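You operate a simulated robot arm through the tools that you are given. There is no shell and no other tool. Be economical: measure what you need, move in short steps, check, and stop when the job is done.

You are at the controls of a simulated robot arm. One attempt, no reset.

## Task
Close the white door. Put the green paperweight on the top of the long bench away on the top of the packing table. Press the stop button two times. Close the wash bench drawer. Open the stock table drawer, take the orange spool and leave it in the inside of the stock table drawer, then shut the drawer. Open the right kiln bench drawer, fetch the brown brick from the inside of the right kiln bench drawer and set it on the bench left of the rod rest, then shut the drawer. Open the orange drawer. The order is free. Set down upright: orange spool.

The check looks at the end state, three seconds after you hand in, the way a careful person would. Anything else that was tipped, shoved, dropped, spilled or broken makes it a failure.

## Robot
A 7-joint arm with a vacuum gripper on a trunk, on a base that drives. Base frame: it is fixed to the floor where the robot stands at the start and does not move with it; the origin is under the middle of the robot, x ahead of it, y to its left, z up; the surface under the hand at the start is at about z = 850. Readings come in mm, degrees, newtons and seconds.
With the tool pointing down near the work surface it reaches from about 100 to 640 mm from the robot's upright axis, wherever it stands. Its first joint turns from -115.0 to 115.0 degrees. Places, roughly: bench left of the rod rest (17x17 cm) [1180, 1040, 840]; brown brick (11x5x4 cm) [500, 1200, 700]; green paperweight (6x6x6 cm) [-400, -600, 900]; inside of the stock table drawer [700, 3300, 700]; orange drawer [-900, 3800, 700]; orange spool (6x5x6 cm) [2400, 2200, 1100]; right kiln bench drawer [500, 1200, 700]; stock table drawer [700, 3300, 700]; stop button [500, 1000, 900]; top of the packing table [-900, 3900, 800]; wash bench drawer [3500, -1000, 600]; white door [500, -200, 500]. Payload 2.55 kg.
Tool frame: the origin (TCP) lies in the middle of the cups' lips, and z points out of the cups. The gripper has 1 cup of 44 mm across, covering 44 by 44 mm (tool x, y); the bellows give 20 mm. With the vacuum on, a cup seals on a smooth face that it is pressed against (1 to 4 N); it does not hold porous or soft things. The pull reaches 55 N.
Orientation is that of the tool frame in the base frame, as a unit quaternion [w, x, y, z]. With the cups facing straight down, the tool's x points along the base's -x, its y along +y and its z along -z.

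## Interface
- The arm moves only by the tool nudge_tool. Its argument "commands" is a list of rows, each an object of numbers (a shift or turn left out is 0, a gripper value left out holds the last): "tx", "ty", "tz": the shift along the tool's x, y, z in mm; "ax", "ay", "az": the turn, a rotation vector about the tool's x, y, z in degrees; "vac": the vacuum: 1 switches it on, 0 off. In form: [{"tx": .., "ty": .., "tz": .., "ax": .., "ay": .., "az": .., "vac": ..}, ...]. A call has 1 to 8 rows; each row is the pose to reach, as a shift and turn from the pose commanded when the call began, along the tool's axes at that moment. A row lasts 0.2 s, in which the tool goes at most 50 mm and 8.6 degrees; a call with a longer step from one row to the next is refused whole, and so is a gripper value outside its range. Where a pose cannot be reached the arm comes as near as it can. A force on the tool above 40 N (or 10 N above the force at the start of the call, whichever is more), or a blocked arm, ends the call early, and 0.2 s more pass. The pull builds up within a second once a cup has sealed. Time passes only in rows, and 0.2 s behind the last, so rows that repeat a pose give it time. It gives the time, the measured TCP pose, the force on the tool (base axes) and the pull of the vacuum at its end, in the units of the frame above (readings bear some noise), with the torque about the TCP (base axes, N m) and any sound that the robot's microphone picked up.
- Cameras (640 x 400 px; columns grow to the right, rows downward): "scene" is now at [-29.2, 109.6, 1771.5]; the picture's right is [-0.90, -0.43, 0.00], its down [-0.34, 0.73, -0.59] and it looks along [0.25, -0.53, -0.81] (base axes); focal length 276 px, centre (320, 200). "wrist" rides on the gripper at [81, 6, -173] in the tool frame; the picture's right is [-0.08, 1.00, 0.00], its down [-0.89, -0.07, -0.45] and it looks along [-0.44, -0.04, 0.90] (tool axes); focal length 256 px, centre (320, 200). There is no depth. A picture from a camera that has moved, and an enlarged one, comes with that camera's place and axes in the base frame and with its lens.
- capture(camera): a new picture of that camera. It takes no simulated time.
- slide_trunk(by): slides the trunk up (or, below 0, down) by that many mm; the arm and the scene camera ride with it, the base frame stays. It gives what a move gives, with no picture.
- drive_base(legs): drives the robot by 1 to 6 legs, each [ahead, left, turn to the left] in mm, mm and degrees, along the robot's own axes; the way and the turn of a leg run together, so that a leg with both is an arc; at most 1500 mm and 180 degrees a leg. The arm and the cameras ride along, it lands a little off, and it stops where it bumps. It gives what a move gives.
- aim_head(pan, tilt): turns the head with the scene camera to pan (to the left, within 155 degrees either way) and tilt (down, from -29 to 69), counted from straight ahead of the robot. It gives what a move gives.
- enlarge(camera, box): a new picture of the part [left, top, right, bottom] of that camera's present view, enlarged. It takes no simulated time.
- job_done(): hands the job in; it is judged then, once.

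Go step by step. Nothing tells you exact positions but the pictures and the camera data: compare them with the known pose of the tool, close in by small moves and look again before you grip or let go. The budget is 207 turns and 200 pictures, counting those below and the enlarged ones. Unless the task says otherwise, let go and move clear before handing in, and close with one line.

The tools are called after "Call:" by a JSON object that holds its "api" and its "payload". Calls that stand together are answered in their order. nudge_tool: Moves the arm, as the interface text tells. Its arguments: {"type":"object","properties":{"commands":{"type":"array"}},"required":["commands"]} The other tools are called the same way: slide_trunk (by) slides the trunk up or down; drive_base (legs) drives the base; aim_head (pan, tilt) turns the head that bears the scene camera; capture (camera) takes a picture; enlarge (camera, box) takes an enlarged picture of a part of a camera's view; job_done () hands the job in.

At the start:

```text
time: 0.0
tcp_pos: [135.4, -414.3, 1171.1]
orientation: [0.0, 0.0, 1.0, 0.0]
ft_force: [0.0, 0.3, -0.1]
torque: [0.04, 0.02, 0.01]
pull: 0.0
trunk travel left (down, up): [-875.0, 115.0]
robot x, y, heading: [0.3, -0.6, -0.1]
head pan, tilt: [-64.7, 53.9]
```

scene: 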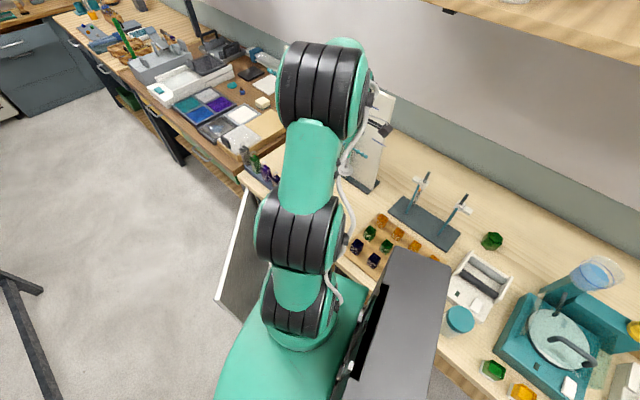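
wrist: 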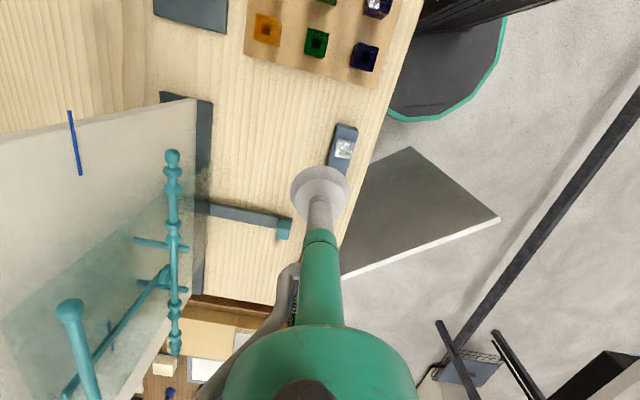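

I see the long bench to the right of the robot, with an open white door below it. I'll look around to map the room.

Call:
{"api": "aim_head", "payload": {"pan": -30, "tilt": 20}}

Call:
{"api": "capture", "payload": {"camera": "scene"}}

Call:
{"api": "aim_head", "payload": {"pan": 60, "tilt": 25}}

Call:
{"api": "capture", "payload": {"camera": "scene"}}

Call:
{"api": "aim_head", "payload": {"pan": -125, "tilt": 45}}

Call:
{"api": "capture", "payload": {"camera": "scene"}}

Call:
{"api": "aim_head", "payload": {"pan": 135, "tilt": 20}}

Call:
{"api": "capture", "payload": {"camera": "scene"}}

```text
time: 1.0
tcp_pos: [136.0, -416.2, 1170.3]
orientation: [0.001, 0.0, 1.0, 0.0]
ft_force: [-0.2, 0.3, -0.1]
torque: [0.02, -0.01, -0.01]
pull: 0.1
trunk travel left (down, up): [-875.0, 115.0]
robot x, y, heading: [-0.3, -1.2, 0.2]
head pan, tilt: [-30.0, 20.0]
```

```text
197 pictures are left
camera scene: at [20.2, 129.1, 1822.2], right [-0.5, -0.87, 0.0], down [-0.3, 0.17, -0.94], along [0.81, -0.47, -0.34], focal length 276 px, centre (320, 200)
```

scene: 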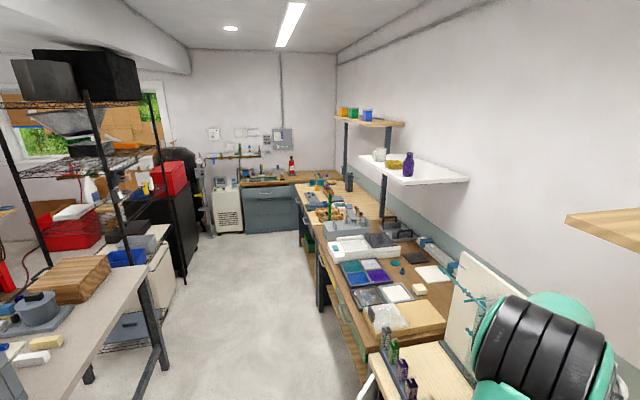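

```text
time: 2.6
tcp_pos: [135.4, -416.4, 1170.3]
orientation: [0.0, 0.0, 1.0, 0.0]
ft_force: [-0.7, -1.2, -0.6]
torque: [0.0, 0.0, -0.02]
pull: 0.2
trunk travel left (down, up): [-875.0, 115.0]
robot x, y, heading: [1.2, 2.2, -0.1]
head pan, tilt: [60.0, 25.0]
```

```text
196 pictures are left
camera scene: at [-14.3, 255.5, 1814.1], right [0.87, -0.5, 0.0], down [-0.21, -0.37, -0.91], along [0.45, 0.78, -0.42], focal length 276 px, centre (320, 200)
```

scene: 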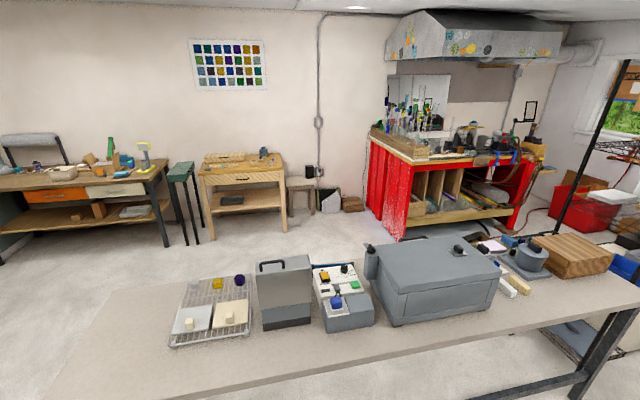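

```text
time: 5.4
tcp_pos: [136.4, -415.4, 1171.3]
orientation: [0.0, 0.0, 1.0, 0.0]
ft_force: [0.4, -0.6, -0.2]
torque: [-0.03, -0.04, 0.0]
pull: 0.0
trunk travel left (down, up): [-875.0, 115.0]
robot x, y, heading: [-0.6, -1.2, 0.3]
head pan, tilt: [-125.0, 45.0]
```

```text
195 pictures are left
camera scene: at [-107.1, 109.1, 1783.6], right [-0.82, 0.57, 0.0], down [0.41, 0.58, -0.71], along [-0.41, -0.58, -0.71], focal length 276 px, centre (320, 200)
```

scene: 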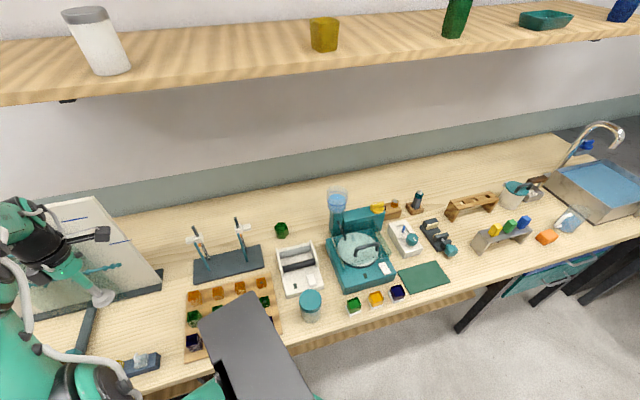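

```text
time: 9.0
tcp_pos: [135.2, -414.8, 1171.6]
orientation: [0.0, 0.0, 1.0, 0.0]
ft_force: [0.0, -0.9, -0.6]
torque: [0.0, 0.02, -0.01]
pull: 0.1
trunk travel left (down, up): [-875.0, 115.0]
robot x, y, heading: [0.1, 2.2, -0.1]
head pan, tilt: [135.0, 20.0]
```

```text
194 pictures are left
camera scene: at [-126.3, 241.7, 1822.2], right [0.71, 0.71, 0.0], down [0.24, -0.24, -0.94], along [-0.66, 0.66, -0.34], focal length 276 px, centre (320, 200)
```

scene: 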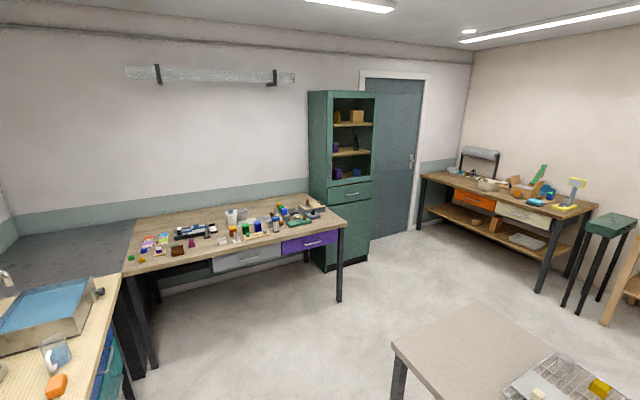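

The paperweight is the dark green block at about (-400, -590) on the long bench. Next I look more closely at the door, the paperweight and the kiln bench.

Call:
{"api": "aim_head", "payload": {"pan": -38, "tilt": 60}}

Call:
{"api": "capture", "payload": {"camera": "scene"}}

Call:
{"api": "aim_head", "payload": {"pan": 50, "tilt": 45}}

Call:
{"api": "capture", "payload": {"camera": "scene"}}

```text
time: 11.6
tcp_pos: [136.6, -415.3, 1170.3]
orientation: [0.0, 0.0, 1.0, 0.0]
ft_force: [0.8, -0.7, -0.3]
torque: [-0.01, -0.01, -0.03]
pull: 0.1
trunk travel left (down, up): [-875.0, 115.0]
robot x, y, heading: [0.5, 4.1, -0.4]
head pan, tilt: [-38.0, 60.0]
```

```text
193 pictures are left
camera scene: at [-7.9, 134.8, 1764.1], right [-0.62, -0.79, 0.0], down [-0.68, 0.53, -0.5], along [0.39, -0.31, -0.87], focal length 276 px, centre (320, 200)
```

scene: 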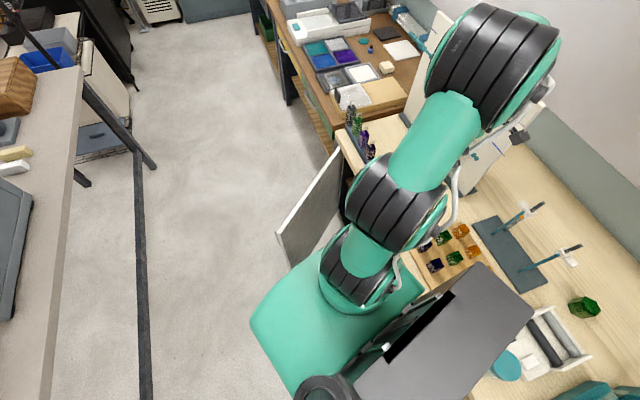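

```text
time: 13.3
tcp_pos: [136.5, -416.2, 1171.7]
orientation: [-0.001, 0.001, 1.0, 0.0]
ft_force: [-0.2, 0.5, -0.2]
torque: [0.03, -0.02, 0.0]
pull: 0.1
trunk travel left (down, up): [-875.0, 115.0]
robot x, y, heading: [1.7, -2.9, -0.1]
head pan, tilt: [50.0, 45.0]
```

```text
192 pictures are left
camera scene: at [-8.1, 238.0, 1783.6], right [0.77, -0.64, 0.0], down [-0.45, -0.54, -0.71], along [0.45, 0.54, -0.71], focal length 276 px, centre (320, 200)
```

scene: 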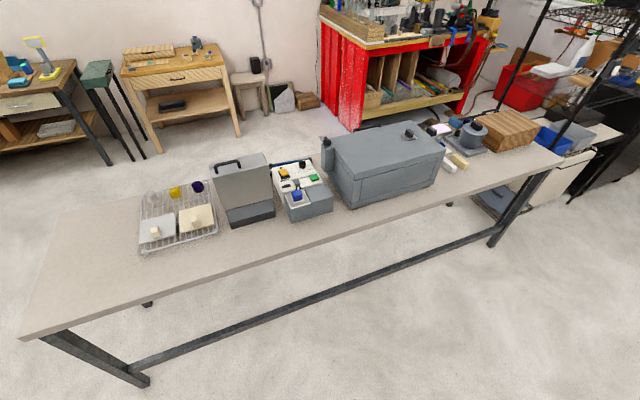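

The open white door hinges at roughly (545,-335) with its tip near (405,5) and top near z≈790. I'll back the robot away from its sweep to y≈200 and look again.

Call:
{"api": "drive_base", "payload": {"legs": [[0, 200, 0]]}}

Call:
{"api": "aim_head", "payload": {"pan": -35, "tilt": 60}}

Call:
{"api": "capture", "payload": {"camera": "scene"}}

Call:
{"api": "capture", "payload": {"camera": "wrist"}}

```text
time: 14.9
tcp_pos: [138.1, -215.1, 1171.5]
orientation: [-0.001, -0.003, 1.0, 0.001]
ft_force: [0.8, -0.7, 0.8]
torque: [-0.03, 0.02, -0.01]
pull: 0.1
trunk travel left (down, up): [-875.0, 115.0]
robot x, y, heading: [-0.5, 200.4, 0.1]
head pan, tilt: [50.0, 45.0]
```

```text
time: 16.4
tcp_pos: [137.4, -215.4, 1170.1]
orientation: [0.0, -0.002, 1.0, 0.0]
ft_force: [0.1, 0.6, 0.2]
torque: [-0.04, -0.02, 0.01]
pull: 0.0
trunk travel left (down, up): [-875.0, 115.0]
robot x, y, heading: [1.8, 198.2, 0.2]
head pan, tilt: [-35.0, 60.0]
```

```text
191 pictures are left
camera scene: at [-6.6, 337.0, 1764.1], right [-0.57, -0.82, 0.0], down [-0.71, 0.49, -0.5], along [0.41, -0.29, -0.87], focal length 276 px, centre (320, 200)
```

scene: 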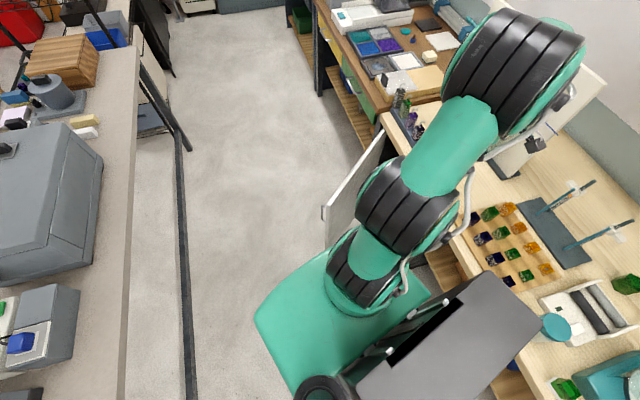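

```text
190 pictures are left
camera wrist: at [57.5, -210.3, 1344.4], right [0.08, 1.0, 0.0], down [0.89, -0.07, 0.45], along [0.44, -0.03, -0.9], focal length 256 px, centre (320, 200)
```

wrist: 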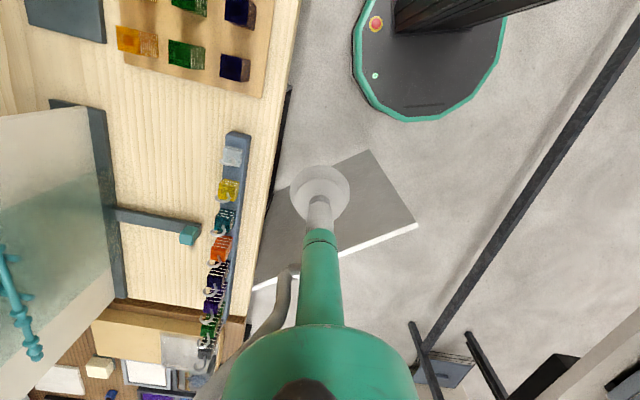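

The door hinge is near (575,-425), its tip at (404,5) and its top at z≈805; the bench front is slanted about -18°. I'll carry the tool outside the door, then lower the trunk.

Call:
{"api": "nudge_tool", "payload": {"commands": [{"tx": -44, "ty": 23}, {"tx": -88, "ty": 46}, {"tx": -132, "ty": 69}, {"tx": -176, "ty": 92}, {"tx": -220, "ty": 115}, {"tx": -264, "ty": 138}, {"tx": -305, "ty": 160}, {"tx": -340, "ty": 182}]}}

Call:
{"api": "slide_trunk", "payload": {"by": -280}}

Call:
{"api": "capture", "payload": {"camera": "wrist"}}

Call:
{"api": "capture", "payload": {"camera": "scene"}}

```text
time: 18.2
tcp_pos: [466.8, -27.0, 1155.2]
orientation: [0.001, -0.003, 1.0, -0.001]
ft_force: [0.1, 0.2, 0.3]
torque: [-0.03, 0.01, 0.01]
pull: 0.1
out of reach, approached as far as the arm can: row 7, 8
trunk travel left (down, up): [-875.0, 115.0]
robot x, y, heading: [-2.4, 196.0, 0.1]
head pan, tilt: [-35.0, 60.0]
```

```text
time: 21.1
tcp_pos: [465.4, -28.7, 876.0]
orientation: [0.001, -0.002, 1.0, 0.0]
ft_force: [-0.3, 0.1, 0.1]
torque: [0.01, 0.01, 0.04]
pull: 0.1
trunk travel left (down, up): [-595.0, 395.0]
robot x, y, heading: [0.3, 199.7, 0.4]
head pan, tilt: [-35.0, 60.0]
```

```text
189 pictures are left
camera wrist: at [385.4, -22.9, 1048.8], right [0.08, 1.0, 0.0], down [0.89, -0.07, 0.45], along [0.45, -0.03, -0.89], focal length 256 px, centre (320, 200)
```

wrist: 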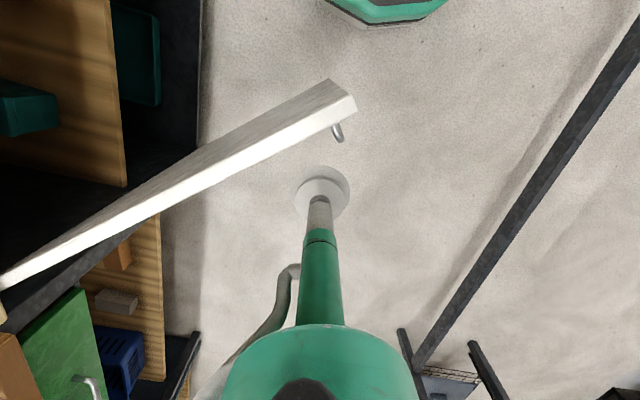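

```text
188 pictures are left
camera scene: at [-6.6, 336.9, 1484.1], right [-0.57, -0.82, 0.0], down [-0.71, 0.49, -0.5], along [0.41, -0.29, -0.87], focal length 276 px, centre (320, 200)
```

scene: 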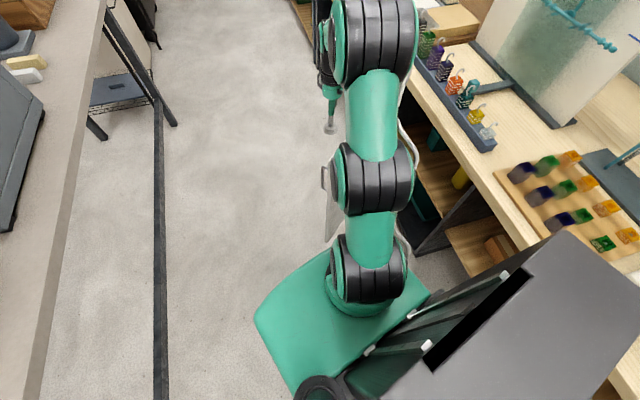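

The tool is outside the door, which has a small handle near its tip. I'll lower further and sweep the door closed with the side of the tool.

Call:
{"api": "slide_trunk", "payload": {"by": -180}}

Call:
{"api": "capture", "payload": {"camera": "wrist"}}

```text
time: 23.1
tcp_pos: [466.4, -29.0, 696.1]
orientation: [0.002, -0.002, 1.0, -0.002]
ft_force: [3.4, -9.1, 7.2]
torque: [0.31, 0.16, -0.02]
pull: 0.0
trunk travel left (down, up): [-415.0, 575.0]
robot x, y, heading: [3.6, 193.9, 0.3]
head pan, tilt: [-35.0, 60.0]
```

```text
187 pictures are left
camera wrist: at [385.6, -24.2, 869.7], right [0.08, 1.0, 0.0], down [0.89, -0.07, 0.45], along [0.45, -0.04, -0.89], focal length 256 px, centre (320, 200)
```

wrist: 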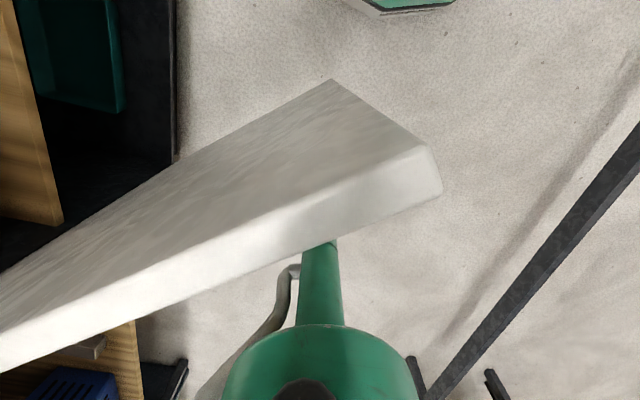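

Call:
{"api": "nudge_tool", "payload": {"commands": [{"tx": -10, "ty": -21}, {"tx": 15, "ty": -27}, {"tx": 37, "ty": -36}, {"tx": 77, "ty": -55}, {"tx": 114, "ty": -78}, {"tx": 149, "ty": -106}, {"tx": 180, "ty": -137}, {"tx": 206, "ty": -168}]}}

Call:
{"api": "capture", "payload": {"camera": "wrist"}}

Call:
{"api": "capture", "payload": {"camera": "scene"}}

```text
time: 24.9
tcp_pos: [261.3, -196.5, 692.5]
orientation: [0.001, -0.002, 1.0, -0.001]
ft_force: [0.3, 0.3, -0.4]
torque: [-0.03, 0.0, 0.0]
pull: 0.0
out of reach, approached as far as the arm can: row 1
trunk travel left (down, up): [-415.0, 575.0]
robot x, y, heading: [-2.8, 195.0, 0.4]
head pan, tilt: [-35.0, 60.0]
```

```text
186 pictures are left
camera wrist: at [180.7, -190.9, 866.3], right [0.07, 1.0, 0.0], down [0.89, -0.07, 0.45], along [0.45, -0.03, -0.89], focal length 256 px, centre (320, 200)
```

wrist: 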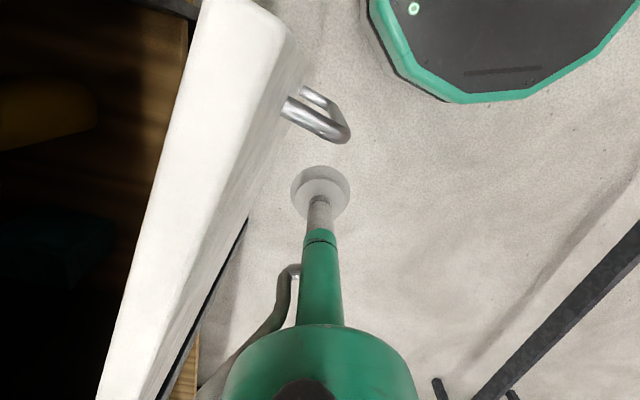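

```text
185 pictures are left
camera scene: at [-6.8, 336.7, 1304.1], right [-0.57, -0.82, 0.0], down [-0.71, 0.49, -0.5], along [0.41, -0.29, -0.87], focal length 276 px, centre (320, 200)
```

scene: 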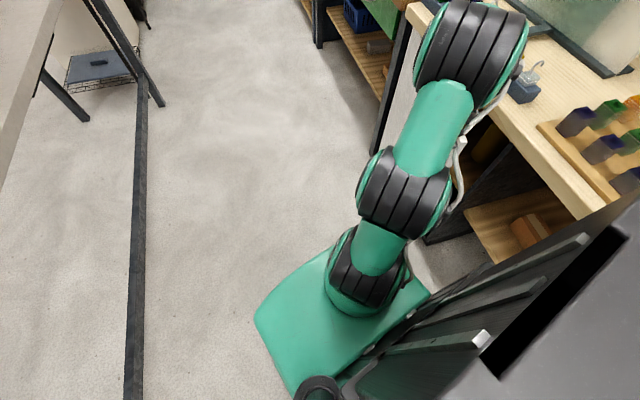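

The door has swung most of the way and stands nearly closed. I'll tilt the tool toward the door to keep the wrist away from the bench and push it shut.

Call:
{"api": "nudge_tool", "payload": {"commands": [{"ax": 8}, {"ax": 16}, {"ax": 24}, {"ax": 32}, {"ax": 40}, {"ax": 48}, {"ax": 56}, {"ax": 64}]}}

Call:
{"api": "capture", "payload": {"camera": "wrist"}}

```text
time: 26.7
tcp_pos: [261.8, -197.1, 695.9]
orientation: [0.002, -0.002, 0.847, -0.532]
ft_force: [0.0, -0.2, 0.3]
torque: [-0.01, 0.03, 0.01]
pull: 0.0
trunk travel left (down, up): [-415.0, 575.0]
robot x, y, heading: [-1.9, 198.5, 0.2]
head pan, tilt: [-35.0, 60.0]
```

```text
184 pictures are left
camera wrist: at [180.7, -40.5, 765.6], right [0.08, 0.43, -0.9], down [0.89, 0.38, 0.26], along [0.45, -0.82, -0.36], focal length 256 px, centre (320, 200)
```

wrist: 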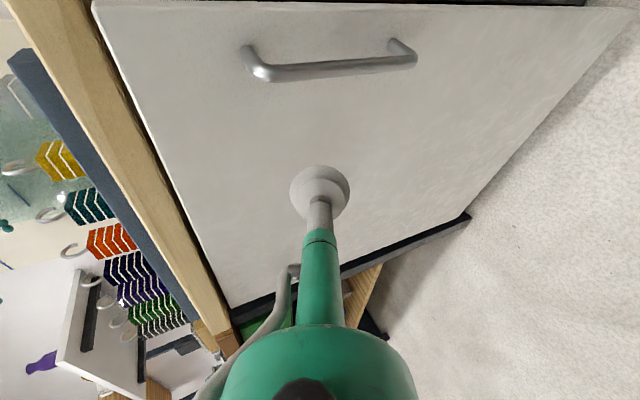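

Call:
{"api": "nudge_tool", "payload": {"commands": [{"tx": 5, "ty": -11, "tz": 22}, {"tx": 10, "ty": -21, "tz": 45}, {"tx": 15, "ty": -28, "tz": 58}, {"tx": 18, "ty": -34, "tz": 72}, {"tx": 21, "ty": -39, "tz": 81}, {"tx": 24, "ty": -43, "tz": 90}]}}

Call:
{"api": "capture", "payload": {"camera": "wrist"}}

```text
time: 28.1
tcp_pos: [237.4, -297.5, 694.7]
orientation: [0.002, -0.001, 0.848, -0.531]
ft_force: [0.3, 0.8, 0.1]
torque: [0.01, -0.01, 0.0]
pull: 0.0
trunk travel left (down, up): [-415.0, 575.0]
robot x, y, heading: [3.8, 198.3, 0.3]
head pan, tilt: [-35.0, 60.0]
```

```text
183 pictures are left
camera wrist: at [157.1, -140.8, 764.7], right [0.08, 0.44, -0.9], down [0.89, 0.37, 0.26], along [0.45, -0.82, -0.36], focal length 256 px, centre (320, 200)
```

wrist: 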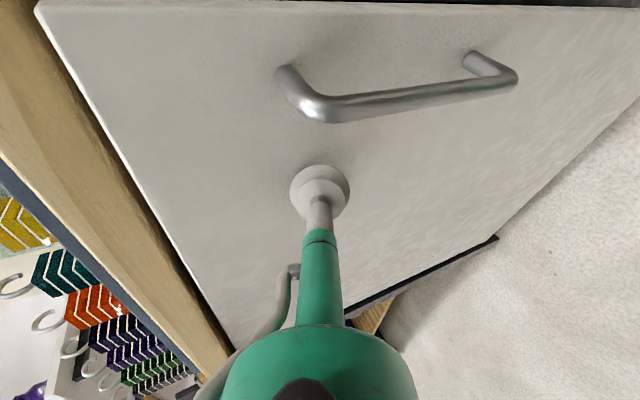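

Call:
{"api": "nudge_tool", "payload": {"commands": [{"tx": 3, "ty": -4, "tz": 9}, {"tx": 6, "ty": -9, "tz": 18}, {"tx": 9, "ty": -13, "tz": 27}, {"tx": 12, "ty": -17, "tz": 36}, {"tx": 15, "ty": -21, "tz": 45}, {"tx": 18, "ty": -26, "tz": 54}]}}

Call:
{"api": "capture", "payload": {"camera": "wrist"}}

```text
time: 29.5
tcp_pos: [219.2, -355.6, 693.0]
orientation: [0.001, -0.002, 0.848, -0.53]
ft_force: [4.2, 7.1, -1.7]
torque: [-0.12, 0.08, -0.1]
pull: 0.0
trunk travel left (down, up): [-415.0, 575.0]
robot x, y, heading: [0.4, 198.9, 0.1]
head pan, tilt: [-35.0, 60.0]
```

```text
182 pictures are left
camera wrist: at [139.8, -199.2, 763.8], right [0.08, 0.44, -0.9], down [0.89, 0.37, 0.26], along [0.45, -0.82, -0.36], focal length 256 px, centre (320, 200)
```

wrist: 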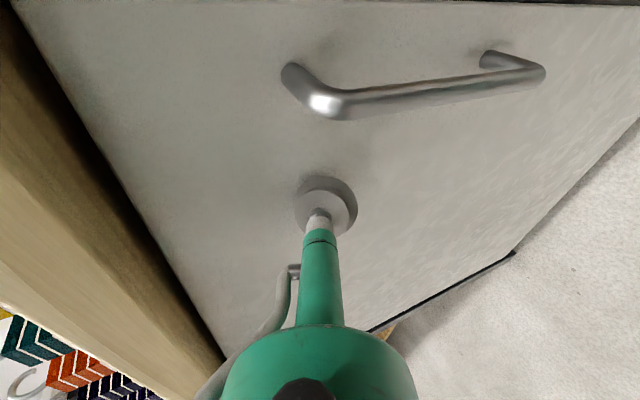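

Contact with the door began and the force is rising. I'll push a little more until it stops.

Call:
{"api": "nudge_tool", "payload": {"commands": [{"tx": 3, "ty": -4, "tz": 9}, {"tx": 5, "ty": -8, "tz": 16}, {"tx": 7, "ty": -11, "tz": 23}, {"tx": 9, "ty": -14, "tz": 30}, {"tx": 11, "ty": -17, "tz": 37}]}}

Call:
{"api": "capture", "payload": {"camera": "wrist"}}

```text
time: 30.0
tcp_pos: [222.0, -359.4, 682.8]
orientation: [0.004, -0.012, 0.855, -0.519]
ft_force: [4.2, 6.3, -2.0]
torque: [-0.2, 0.14, -0.21]
pull: 0.0
trunk travel left (down, up): [-415.0, 575.0]
robot x, y, heading: [-3.0, 200.0, 0.3]
head pan, tilt: [-35.0, 60.0]
stopped in row 2: the force on the tool passed its limit at 44 N (the readings are from after the stop); the commanded pose is now the measured one
```

```text
181 pictures are left
camera wrist: at [139.6, -206.9, 757.9], right [0.06, 0.46, -0.89], down [0.88, 0.38, 0.26], along [0.46, -0.8, -0.38], focal length 256 px, centre (320, 200)
```

wrist: 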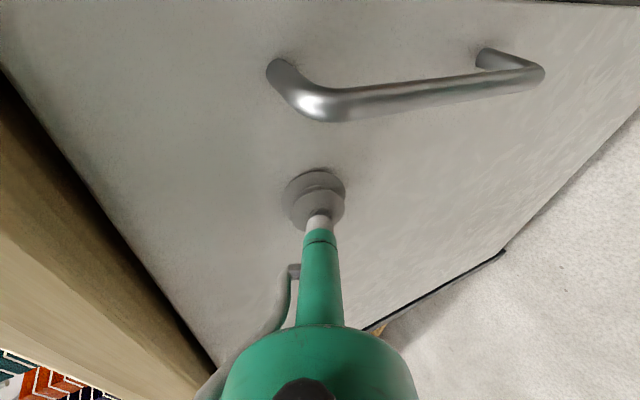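

Pushing hit a solid stop, so the door seems shut. I'll back off, untilt and check.

Call:
{"api": "nudge_tool", "payload": {"commands": [{"tz": -40}, {"tz": -85}, {"tz": -130}, {"tz": -170}]}}

Call:
{"api": "capture", "payload": {"camera": "wrist"}}

Call:
{"api": "nudge_tool", "payload": {"commands": [{"ax": -8}, {"ax": -16}, {"ax": -24}, {"ax": -32}, {"ax": -40}, {"ax": -48}, {"ax": -56}, {"ax": -62.6}]}}

Call:
{"api": "slide_trunk", "payload": {"by": 460}}

Call:
{"api": "capture", "payload": {"camera": "scene"}}

```text
time: 31.0
tcp_pos: [218.0, -209.7, 761.8]
orientation: [0.004, -0.008, 0.853, -0.522]
ft_force: [-0.2, -0.2, 0.4]
torque: [0.0, -0.01, 0.01]
pull: 0.0
trunk travel left (down, up): [-415.0, 575.0]
robot x, y, heading: [-0.1, 199.4, 0.3]
head pan, tilt: [-35.0, 60.0]
```

```text
180 pictures are left
camera wrist: at [135.7, -55.6, 836.6], right [0.07, 0.45, -0.89], down [0.89, 0.38, 0.26], along [0.46, -0.8, -0.38], focal length 256 px, centre (320, 200)
```

wrist: 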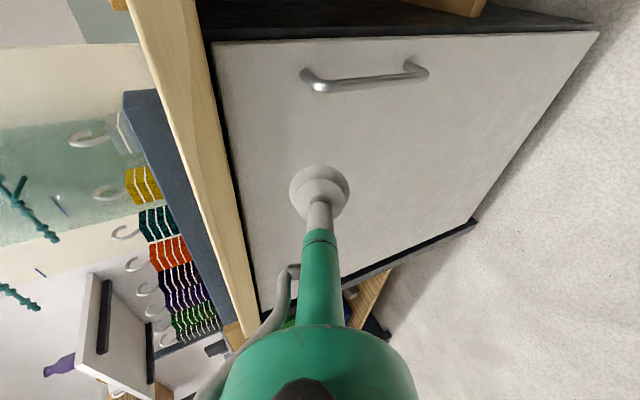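

```text
time: 32.8
tcp_pos: [215.4, -204.1, 743.1]
orientation: [-0.001, -0.009, 0.999, -0.031]
ft_force: [0.2, 0.4, -1.1]
torque: [0.0, -0.01, 0.02]
pull: 0.1
out of reach, approached as far as the arm can: row 8
trunk travel left (down, up): [-415.0, 575.0]
robot x, y, heading: [-0.8, 200.4, 0.4]
head pan, tilt: [-35.0, 60.0]
```

```text
refused: 460 is not a number from -400 to 400
```

```text
179 pictures are left
camera scene: at [-6.9, 338.2, 1304.0], right [-0.57, -0.82, 0.0], down [-0.71, 0.49, -0.5], along [0.41, -0.28, -0.87], focal length 276 px, centre (320, 200)
```

scene: 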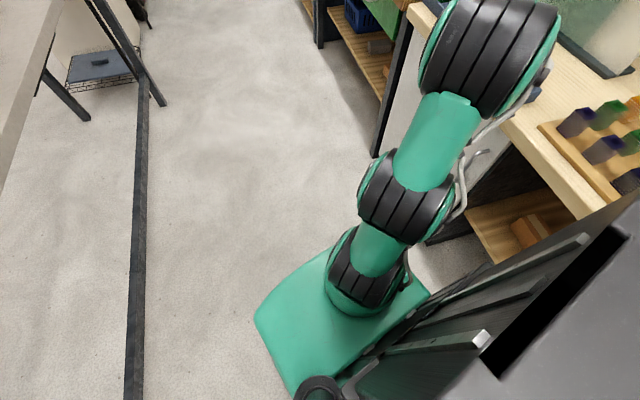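

The door is flush with its frame, so it's closed. Next is the paperweight: I raise the trunk and move along the bench, aligned with its slant.

Call:
{"api": "slide_trunk", "payload": {"by": 400}}

Call:
{"api": "drive_base", "payload": {"legs": [[-170, -60, 0], [0, 0, -18.5]]}}

Call:
{"api": "aim_head", "payload": {"pan": -100, "tilt": 60}}

Call:
{"api": "capture", "payload": {"camera": "scene"}}

Call:
{"api": "capture", "payload": {"camera": "wrist"}}

```text
time: 36.6
tcp_pos: [215.6, -203.8, 1142.9]
orientation: [-0.002, -0.01, 0.999, -0.032]
ft_force: [-1.4, 0.0, 0.1]
torque: [-0.01, -0.02, -0.01]
pull: 0.0
trunk travel left (down, up): [-815.0, 175.0]
robot x, y, heading: [-1.3, 198.2, 0.6]
head pan, tilt: [-35.0, 60.0]
```

```text
time: 39.2
tcp_pos: [-95.8, -310.9, 1142.9]
orientation: [-0.007, 0.153, 0.988, -0.031]
ft_force: [-0.3, -0.2, -0.4]
torque: [0.03, 0.0, 0.01]
pull: 0.0
trunk travel left (down, up): [-815.0, 175.0]
robot x, y, heading: [-167.0, 138.7, -18.6]
head pan, tilt: [-35.0, 60.0]
```

```text
time: 40.5
tcp_pos: [-94.7, -309.9, 1143.6]
orientation: [-0.007, 0.152, 0.988, -0.031]
ft_force: [-0.4, 0.2, -0.3]
torque: [-0.03, -0.03, -0.01]
pull: 0.1
trunk travel left (down, up): [-815.0, 175.0]
robot x, y, heading: [-167.7, 139.8, -18.3]
head pan, tilt: [-100.0, 60.0]
```

```text
178 pictures are left
camera scene: at [-202.8, 267.1, 1704.1], right [-0.88, 0.47, 0.0], down [0.41, 0.76, -0.5], along [-0.24, -0.44, -0.87], focal length 276 px, centre (320, 200)
```

scene: 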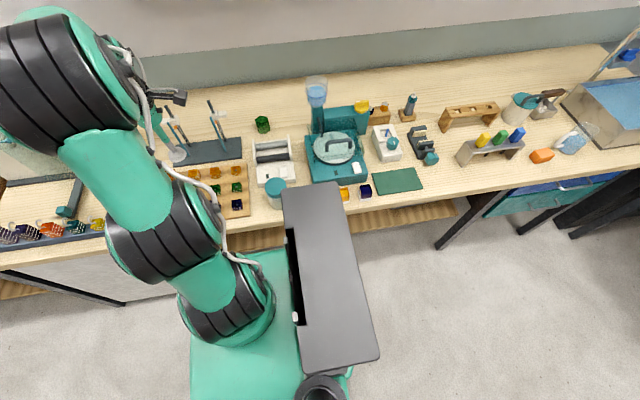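

```text
177 pictures are left
camera wrist: at [-165.6, -271.2, 1316.3], right [0.38, 0.92, -0.06], down [0.84, -0.31, 0.45], along [0.39, -0.22, -0.89], focal length 256 px, centre (320, 200)
```

wrist: 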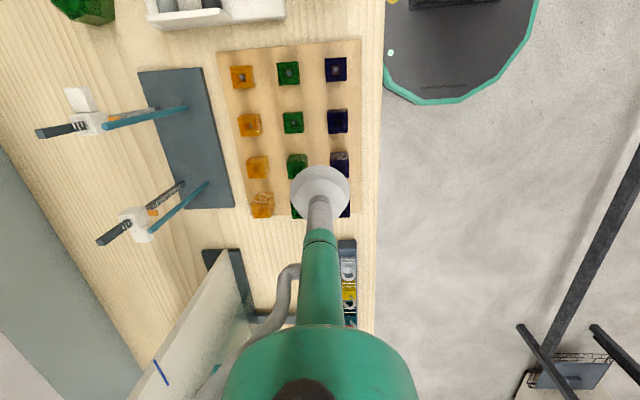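

The paperweight is at about (-392,-575). I'll shift the base 95 mm nearer to the bench, then carry the tool toward it at safe height.

Call:
{"api": "drive_base", "payload": {"legs": [[12, -95, 0]]}}

Call:
{"api": "capture", "payload": {"camera": "wrist"}}

```text
time: 41.7
tcp_pos: [-113.9, -404.7, 1143.0]
orientation: [-0.007, 0.154, 0.988, -0.029]
ft_force: [0.6, 0.0, 0.3]
torque: [0.04, -0.02, 0.04]
pull: 0.1
trunk travel left (down, up): [-815.0, 175.0]
robot x, y, heading: [-188.1, 53.0, -18.3]
head pan, tilt: [-100.0, 60.0]
```

```text
176 pictures are left
camera wrist: at [-184.6, -364.9, 1316.1], right [0.38, 0.92, -0.06], down [0.84, -0.31, 0.45], along [0.39, -0.22, -0.89], focal length 256 px, centre (320, 200)
```

wrist: 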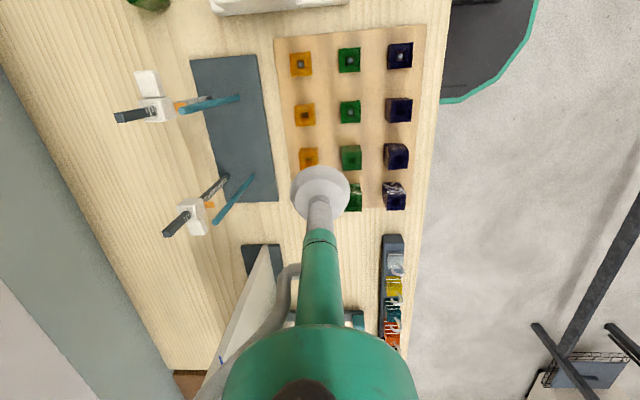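

Call:
{"api": "nudge_tool", "payload": {"commands": [{"tx": 40, "ty": 0, "tz": 0, "ax": -1}, {"tx": 80, "ty": -10, "tz": 10, "ax": -2}, {"tx": 120, "ty": -30, "tz": 20, "ax": -3.4}, {"tx": 150, "ty": -60, "tz": 30, "ax": -3.4}, {"tx": 180, "ty": -90, "tz": 40, "ax": -3.4}, {"tx": 200, "ty": -125, "tz": 50, "ax": -3.4}, {"tx": 212, "ty": -160, "tz": 60, "ax": -3.4}]}}

Call:
{"api": "capture", "payload": {"camera": "wrist"}}

Call:
{"api": "capture", "payload": {"camera": "scene"}}

```text
time: 43.3
tcp_pos: [-350.8, -456.8, 1056.8]
orientation: [-0.006, 0.154, 0.988, -0.017]
ft_force: [-0.5, -0.3, 0.7]
torque: [0.02, 0.02, 0.03]
pull: 0.0
out of reach, approached as far as the arm can: row 3, 4, 5, 6, 7
trunk travel left (down, up): [-815.0, 175.0]
robot x, y, heading: [-189.1, 48.7, -18.3]
head pan, tilt: [-100.0, 60.0]
```

```text
175 pictures are left
camera wrist: at [-420.5, -421.9, 1230.9], right [0.38, 0.93, -0.04], down [0.84, -0.32, 0.44], along [0.4, -0.2, -0.9], focal length 256 px, centre (320, 200)
```

wrist: 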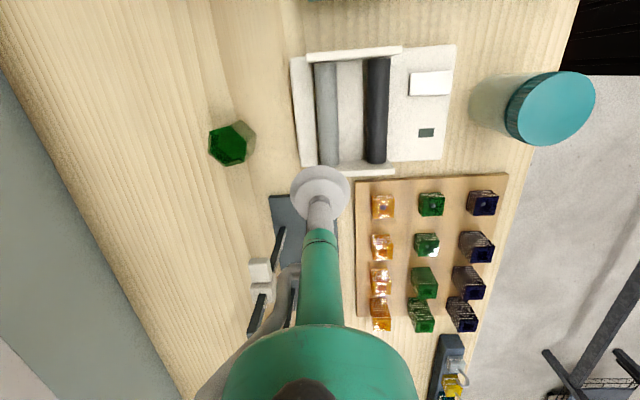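

```text
174 pictures are left
camera scene: at [-222.0, 173.0, 1704.2], right [-0.88, 0.48, 0.0], down [0.41, 0.76, -0.5], along [-0.24, -0.44, -0.87], focal length 276 px, centre (320, 200)
```

scene: 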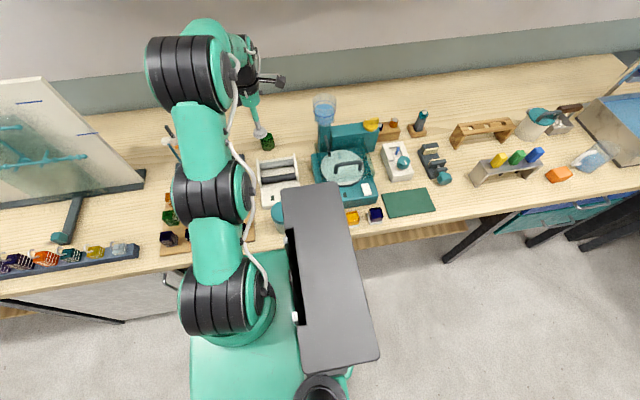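

Call:
{"api": "nudge_tool", "payload": {"commands": [{"tz": 40}, {"tz": 80}]}}

Call:
{"api": "slide_trunk", "payload": {"by": 100}}

Call:
{"api": "nudge_tool", "payload": {"commands": [{"tz": 40}, {"tz": 80}]}}

```text
time: 43.9
tcp_pos: [-347.2, -455.5, 976.2]
orientation: [-0.002, 0.154, 0.988, -0.002]
ft_force: [-0.6, -0.6, -0.4]
torque: [0.02, 0.01, 0.01]
pull: 0.0
trunk travel left (down, up): [-815.0, 175.0]
robot x, y, heading: [-186.3, 47.0, -18.5]
head pan, tilt: [-100.0, 60.0]
```

```text
time: 45.2
tcp_pos: [-349.0, -454.5, 1077.0]
orientation: [-0.001, 0.154, 0.988, -0.001]
ft_force: [0.0, -0.4, -0.3]
torque: [-0.01, 0.02, 0.0]
pull: 0.1
trunk travel left (down, up): [-915.0, 75.0]
robot x, y, heading: [-188.6, 45.2, -18.3]
head pan, tilt: [-100.0, 60.0]
```

```text
time: 45.8
tcp_pos: [-350.0, -455.9, 996.6]
orientation: [-0.002, 0.154, 0.988, -0.002]
ft_force: [0.3, 0.1, 0.4]
torque: [0.0, 0.0, -0.02]
pull: 0.1
trunk travel left (down, up): [-915.0, 75.0]
robot x, y, heading: [-189.5, 42.6, -18.4]
head pan, tilt: [-100.0, 60.0]
```

Call:
{"api": "nudge_tool", "payload": {"commands": [{"tx": 2, "ty": -40, "tz": 10}, {"tx": 4, "ty": -80, "tz": 20}, {"tx": 6, "ty": -123, "tz": 30}, {"tx": 6, "ty": -123, "tz": 30}]}}

Call:
{"api": "capture", "payload": {"camera": "wrist"}}

```text
time: 46.8
tcp_pos: [-370.1, -523.1, 962.6]
orientation: [-0.002, 0.154, 0.988, -0.001]
ft_force: [-0.7, -0.1, -0.4]
torque: [0.01, 0.0, 0.01]
pull: 0.1
out of reach, approached as far as the arm can: row 2, 3, 4
trunk travel left (down, up): [-915.0, 75.0]
robot x, y, heading: [-187.3, 44.1, -18.3]
head pan, tilt: [-100.0, 60.0]
```

```text
173 pictures are left
camera wrist: at [-442.8, -492.0, 1135.9], right [0.38, 0.93, 0.0], down [0.83, -0.34, 0.44], along [0.41, -0.17, -0.9], focal length 256 px, centre (320, 200)
```

wrist: 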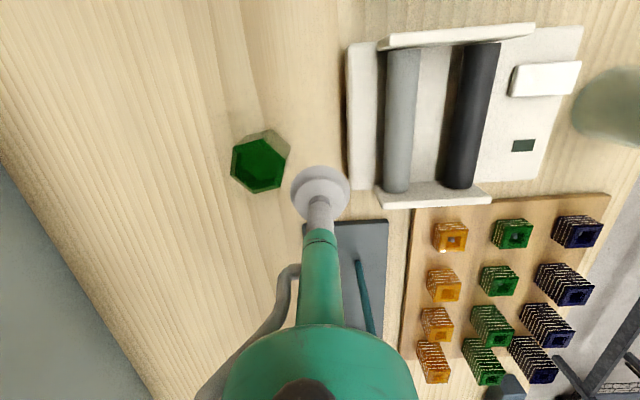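

Call:
{"api": "drive_base", "payload": {"legs": [[0, -15, 0]]}}

Call:
{"api": "slide_trunk", "payload": {"by": 70}}

Call:
{"api": "nudge_tool", "payload": {"commands": [{"tz": 40}, {"tz": 80}, {"tz": 100, "ty": -20}, {"tz": 100, "ty": -40}, {"tz": 100, "ty": -40}]}}

Call:
{"api": "capture", "payload": {"camera": "wrist"}}

```text
time: 47.6
tcp_pos: [-373.2, -535.0, 963.5]
orientation: [-0.003, 0.153, 0.988, -0.002]
ft_force: [-0.3, 0.3, 0.4]
torque: [-0.01, -0.01, -0.03]
pull: 0.1
trunk travel left (down, up): [-915.0, 75.0]
robot x, y, heading: [-195.5, 33.6, -18.6]
head pan, tilt: [-100.0, 60.0]
```

```text
time: 48.6
tcp_pos: [-375.0, -535.5, 1033.3]
orientation: [-0.003, 0.154, 0.988, -0.002]
ft_force: [0.5, 0.1, -0.3]
torque: [0.02, -0.01, 0.01]
pull: 0.1
trunk travel left (down, up): [-985.0, 5.0]
robot x, y, heading: [-190.8, 34.8, -18.2]
head pan, tilt: [-100.0, 60.0]
```

```text
time: 49.8
tcp_pos: [-370.4, -530.4, 940.5]
orientation: [-0.002, 0.154, 0.988, -0.003]
ft_force: [0.0, 0.4, 0.5]
torque: [0.0, -0.01, 0.02]
pull: 0.1
out of reach, approached as far as the arm can: row 2, 3, 4, 5
trunk travel left (down, up): [-985.0, 5.0]
robot x, y, heading: [-193.4, 37.3, -18.6]
head pan, tilt: [-100.0, 60.0]
```

```text
172 pictures are left
camera wrist: at [-444.0, -499.4, 1114.6], right [0.38, 0.93, -0.01], down [0.83, -0.34, 0.44], along [0.41, -0.17, -0.9], focal length 256 px, centre (320, 200)
```

wrist: 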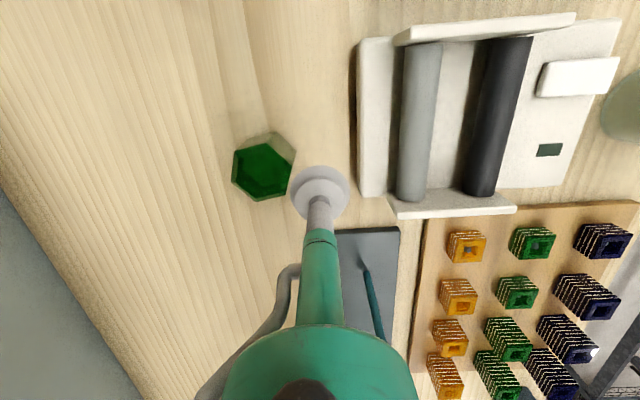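

The reach shrinks with the trunk this high, so I'll raise the arm and lower the trunk instead.

Call:
{"api": "nudge_tool", "payload": {"commands": [{"tz": -45}, {"tz": -90}, {"tz": -135}, {"tz": -180}]}}

Call:
{"api": "slide_trunk", "payload": {"by": -170}}

Call:
{"api": "nudge_tool", "payload": {"commands": [{"ty": -25, "tx": 4}, {"ty": -55, "tx": 9}, {"ty": -55, "tx": 9}]}}

Call:
{"api": "capture", "payload": {"camera": "wrist"}}

```text
time: 50.8
tcp_pos: [-365.1, -518.5, 1115.2]
orientation: [-0.002, 0.154, 0.988, -0.003]
ft_force: [0.3, -0.2, 0.4]
torque: [-0.06, 0.0, 0.04]
pull: 0.1
out of reach, approached as far as the arm can: row 4
trunk travel left (down, up): [-985.0, 5.0]
robot x, y, heading: [-191.2, 36.9, -18.4]
head pan, tilt: [-100.0, 60.0]
```

```text
time: 52.8
tcp_pos: [-365.0, -520.0, 944.4]
orientation: [-0.002, 0.154, 0.988, -0.003]
ft_force: [0.2, 0.3, -0.2]
torque: [0.02, 0.02, -0.01]
pull: 0.1
trunk travel left (down, up): [-815.0, 175.0]
robot x, y, heading: [-192.2, 32.5, -18.3]
head pan, tilt: [-100.0, 60.0]
```

```text
time: 53.6
tcp_pos: [-368.0, -521.9, 936.4]
orientation: [-0.002, 0.154, 0.988, -0.003]
ft_force: [-0.2, 0.2, 0.8]
torque: [-0.01, 0.0, 0.02]
pull: 0.0
out of reach, approached as far as the arm can: row 1, 2, 3
trunk travel left (down, up): [-815.0, 175.0]
robot x, y, heading: [-191.5, 31.2, -18.8]
head pan, tilt: [-100.0, 60.0]
```

```text
171 pictures are left
camera wrist: at [-441.4, -491.6, 1111.0], right [0.38, 0.93, -0.01], down [0.83, -0.34, 0.44], along [0.41, -0.17, -0.9], focal length 256 px, centre (320, 200)
```

wrist: 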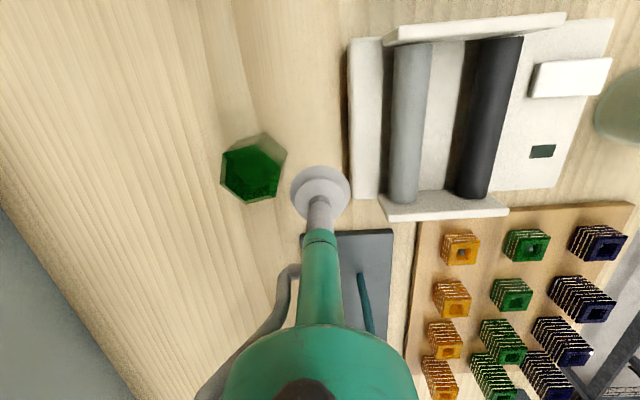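

The bench frame sits about 40 mm back from the top's edge, so the low base can go a little further under. I'll move 35 mm closer.

Call:
{"api": "slide_trunk", "payload": {"by": 70}}

Call:
{"api": "drive_base", "payload": {"legs": [[0, -35, 0]]}}

Call:
{"api": "nudge_tool", "payload": {"commands": [{"tz": 30}, {"tz": 60, "ty": -10, "tx": 5}, {"tz": 60, "ty": -25, "tx": 10}, {"tz": 60, "ty": -40, "tx": 12}]}}

Call:
{"api": "capture", "payload": {"camera": "wrist"}}

Call:
{"api": "capture", "payload": {"camera": "scene"}}

```text
time: 54.6
tcp_pos: [-368.4, -521.5, 1006.6]
orientation: [-0.001, 0.153, 0.988, -0.003]
ft_force: [-0.4, -0.6, 0.5]
torque: [-0.01, 0.0, 0.02]
pull: 0.1
trunk travel left (down, up): [-885.0, 105.0]
robot x, y, heading: [-191.9, 32.5, -18.5]
head pan, tilt: [-100.0, 60.0]
```

```text
time: 55.5
tcp_pos: [-379.1, -554.2, 1006.3]
orientation: [-0.003, 0.154, 0.988, -0.002]
ft_force: [0.3, 0.0, -0.2]
torque: [0.01, 0.02, 0.01]
pull: 0.1
trunk travel left (down, up): [-885.0, 105.0]
robot x, y, heading: [-204.6, -4.7, -18.6]
head pan, tilt: [-100.0, 60.0]
```

```text
time: 56.5
tcp_pos: [-390.9, -566.1, 945.3]
orientation: [-0.002, 0.154, 0.988, -0.004]
ft_force: [0.8, 1.0, 0.2]
torque: [0.0, -0.04, -0.02]
pull: 0.0
out of reach, approached as far as the arm can: row 3, 4
trunk travel left (down, up): [-885.0, 105.0]
robot x, y, heading: [-203.0, 2.4, -18.4]
head pan, tilt: [-100.0, 60.0]
```

```text
170 pictures are left
camera wrist: at [-463.8, -535.1, 1119.2], right [0.38, 0.93, -0.01], down [0.83, -0.34, 0.44], along [0.41, -0.17, -0.9], focal length 256 px, centre (320, 200)
```

wrist: 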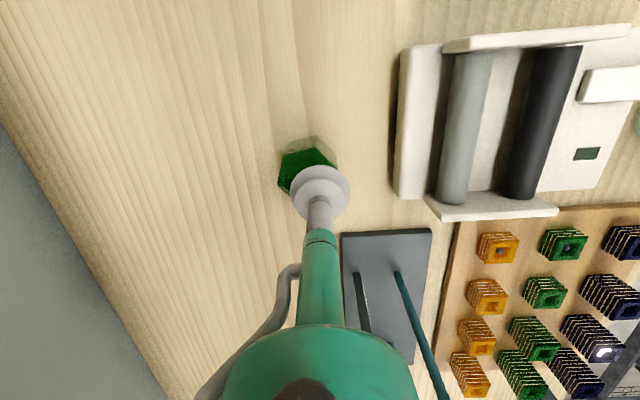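

```text
169 pictures are left
camera scene: at [-237.4, 126.4, 1774.1], right [-0.88, 0.48, 0.0], down [0.41, 0.76, -0.5], along [-0.24, -0.44, -0.87], focal length 276 px, centre (320, 200)
```

scene: 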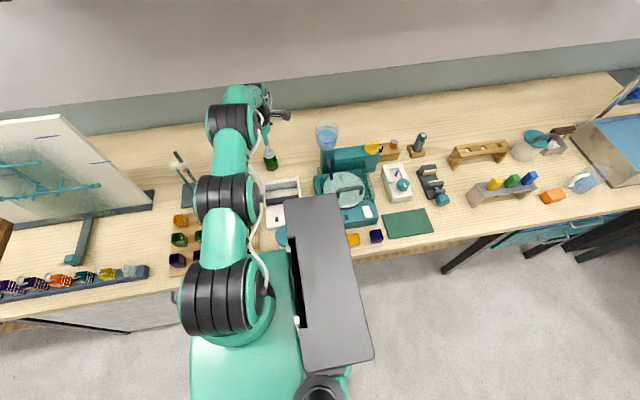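

The cup is about 10 mm short of the weight's middle. I'll move 12 mm closer, then lower onto it with vacuum.

Call:
{"api": "drive_base", "payload": {"legs": [[0, -12, 0]]}}

Call:
{"api": "nudge_tool", "payload": {"commands": [{"tz": 8, "tx": 2, "vac": 1}, {"tz": 16, "tx": 2}, {"tz": 22, "tx": 2}]}}

Call:
{"api": "capture", "payload": {"camera": "wrist"}}

```text
time: 57.2
tcp_pos: [-394.1, -576.5, 946.7]
orientation: [-0.002, 0.154, 0.988, -0.004]
ft_force: [0.3, -0.7, -0.1]
torque: [-0.03, 0.01, -0.02]
pull: 0.0
trunk travel left (down, up): [-885.0, 105.0]
robot x, y, heading: [-211.3, -8.8, -18.2]
head pan, tilt: [-100.0, 60.0]
```

```text
time: 58.0
tcp_pos: [-396.7, -576.3, 924.4]
orientation: [-0.002, 0.154, 0.988, -0.003]
ft_force: [0.6, 0.0, 0.7]
torque: [0.01, 0.02, -0.02]
pull: 0.0
trunk travel left (down, up): [-885.0, 105.0]
robot x, y, heading: [-208.2, -10.3, -18.5]
head pan, tilt: [-100.0, 60.0]
```

```text
168 pictures are left
camera wrist: at [-470.2, -544.4, 1098.1], right [0.38, 0.93, -0.01], down [0.83, -0.34, 0.44], along [0.41, -0.17, -0.9], focal length 256 px, centre (320, 200)
```

wrist: 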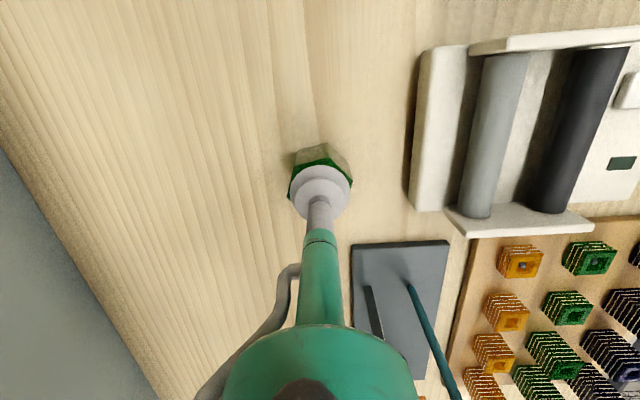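

Call:
{"api": "nudge_tool", "payload": {"commands": [{"tz": 5}, {"tz": 10}, {"tz": 15}, {"tz": 19}, {"tz": 19}]}}

Call:
{"api": "capture", "payload": {"camera": "wrist"}}

```text
time: 59.2
tcp_pos: [-395.8, -575.9, 907.7]
orientation: [-0.003, 0.154, 0.988, -0.006]
ft_force: [0.4, 0.9, 12.5]
torque: [0.17, -0.5, 0.05]
pull: 55.1
trunk travel left (down, up): [-885.0, 105.0]
robot x, y, heading: [-205.5, -15.8, -18.4]
head pan, tilt: [-100.0, 60.0]
```

```text
167 pictures are left
camera wrist: at [-469.4, -544.3, 1081.5], right [0.38, 0.93, -0.01], down [0.83, -0.33, 0.44], along [0.41, -0.18, -0.9], focal length 256 px, centre (320, 200)
```

wrist: 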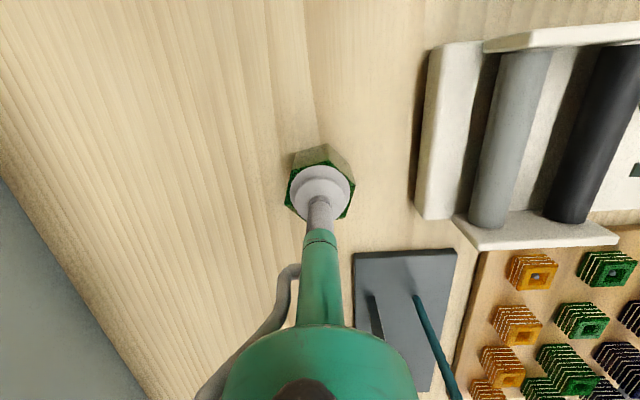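

The weight is held. I lift it with the trunk and bring it in toward the robot.

Call:
{"api": "slide_trunk", "payload": {"by": 105}}

Call:
{"api": "nudge_tool", "payload": {"commands": [{"ty": 15, "tz": -20}, {"ty": 45, "tz": -40}, {"ty": 85, "tz": -50}, {"ty": 130, "tz": -60}, {"ty": 175, "tz": -60}, {"ty": 220, "tz": -60}, {"ty": 250, "tz": -60}]}}

Call:
{"api": "capture", "payload": {"camera": "wrist"}}

```text
time: 60.6
tcp_pos: [-395.8, -576.2, 1008.8]
orientation: [-0.002, 0.154, 0.988, -0.003]
ft_force: [-0.5, 0.5, -4.4]
torque: [-0.04, -0.1, 0.02]
pull: 54.7
trunk travel left (down, up): [-990.0, 0.0]
robot x, y, heading: [-207.9, -14.8, -18.5]
head pan, tilt: [-100.0, 60.0]
```

```text
time: 62.2
tcp_pos: [-320.8, -335.6, 1068.3]
orientation: [-0.003, 0.154, 0.988, -0.004]
ft_force: [-0.1, 0.7, -3.1]
torque: [-0.07, -0.08, 0.02]
pull: 55.2
trunk travel left (down, up): [-990.0, 0.0]
robot x, y, heading: [-209.7, -9.4, -18.5]
head pan, tilt: [-100.0, 60.0]
```

```text
166 pictures are left
camera wrist: at [-395.2, -303.6, 1241.8], right [0.38, 0.93, -0.01], down [0.83, -0.34, 0.44], along [0.41, -0.17, -0.9], focal length 256 px, centre (320, 200)
```

wrist: 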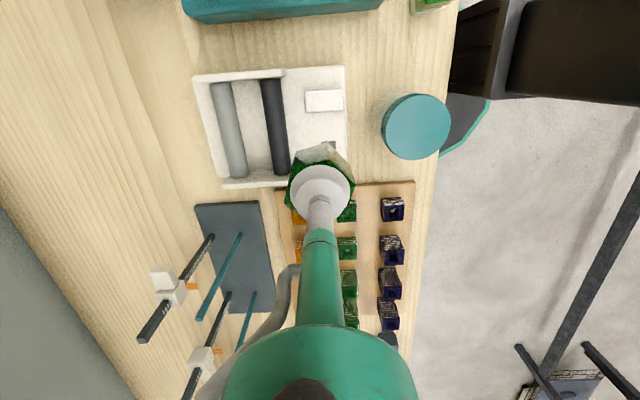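

Now I drive off the bench and back along the aisle, then look toward the packing table.

Call:
{"api": "drive_base", "payload": {"legs": [[0, 340, 0], [-1200, 0, 0]]}}

Call:
{"api": "aim_head", "payload": {"pan": 110, "tilt": 25}}

Call:
{"api": "capture", "payload": {"camera": "scene"}}

Call:
{"api": "aim_head", "payload": {"pan": 60, "tilt": 25}}

Call:
{"api": "capture", "payload": {"camera": "scene"}}

```text
time: 70.2
tcp_pos: [-1358.5, 375.5, 1067.5]
orientation: [-0.002, 0.157, 0.988, -0.003]
ft_force: [0.9, 0.3, -2.5]
torque: [-0.05, -0.06, 0.01]
pull: 54.8
trunk travel left (down, up): [-990.0, 0.0]
robot x, y, heading: [-1243.8, 700.0, -19.0]
head pan, tilt: [-100.0, 60.0]
```

```text
time: 73.2
tcp_pos: [-1359.5, 374.9, 1067.8]
orientation: [-0.002, 0.157, 0.988, -0.003]
ft_force: [-0.7, 0.8, -2.7]
torque: [-0.05, -0.04, 0.0]
pull: 55.3
trunk travel left (down, up): [-990.0, 0.0]
robot x, y, heading: [-1242.7, 699.7, -18.7]
head pan, tilt: [110.0, 25.0]
```

```text
165 pictures are left
camera scene: at [-1244.2, 976.8, 1929.1], right [1.0, 0.02, 0.0], down [0.01, -0.42, -0.91], along [-0.02, 0.91, -0.42], focal length 276 px, centre (320, 200)
```

scene: 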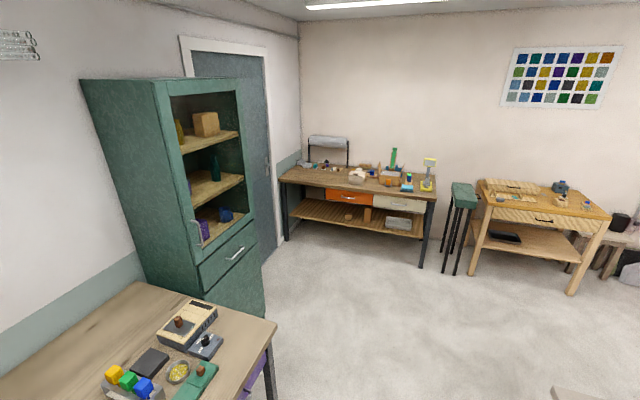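

```text
time: 74.4
tcp_pos: [-1359.6, 375.3, 1068.3]
orientation: [-0.003, 0.157, 0.988, -0.004]
ft_force: [0.7, 0.2, -3.1]
torque: [-0.03, -0.07, 0.01]
pull: 54.6
trunk travel left (down, up): [-990.0, 0.0]
robot x, y, heading: [-1238.7, 699.5, -18.8]
head pan, tilt: [60.0, 25.0]
```

```text
164 pictures are left
camera scene: at [-1173.1, 945.4, 1929.1], right [0.66, -0.75, 0.0], down [-0.32, -0.28, -0.91], along [0.68, 0.6, -0.42], focal length 276 px, centre (320, 200)
```

scene: 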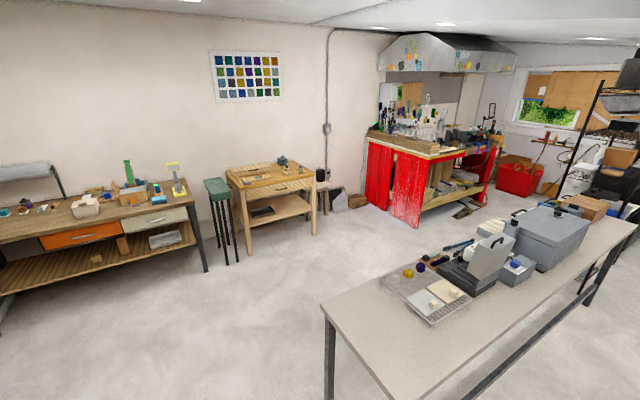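

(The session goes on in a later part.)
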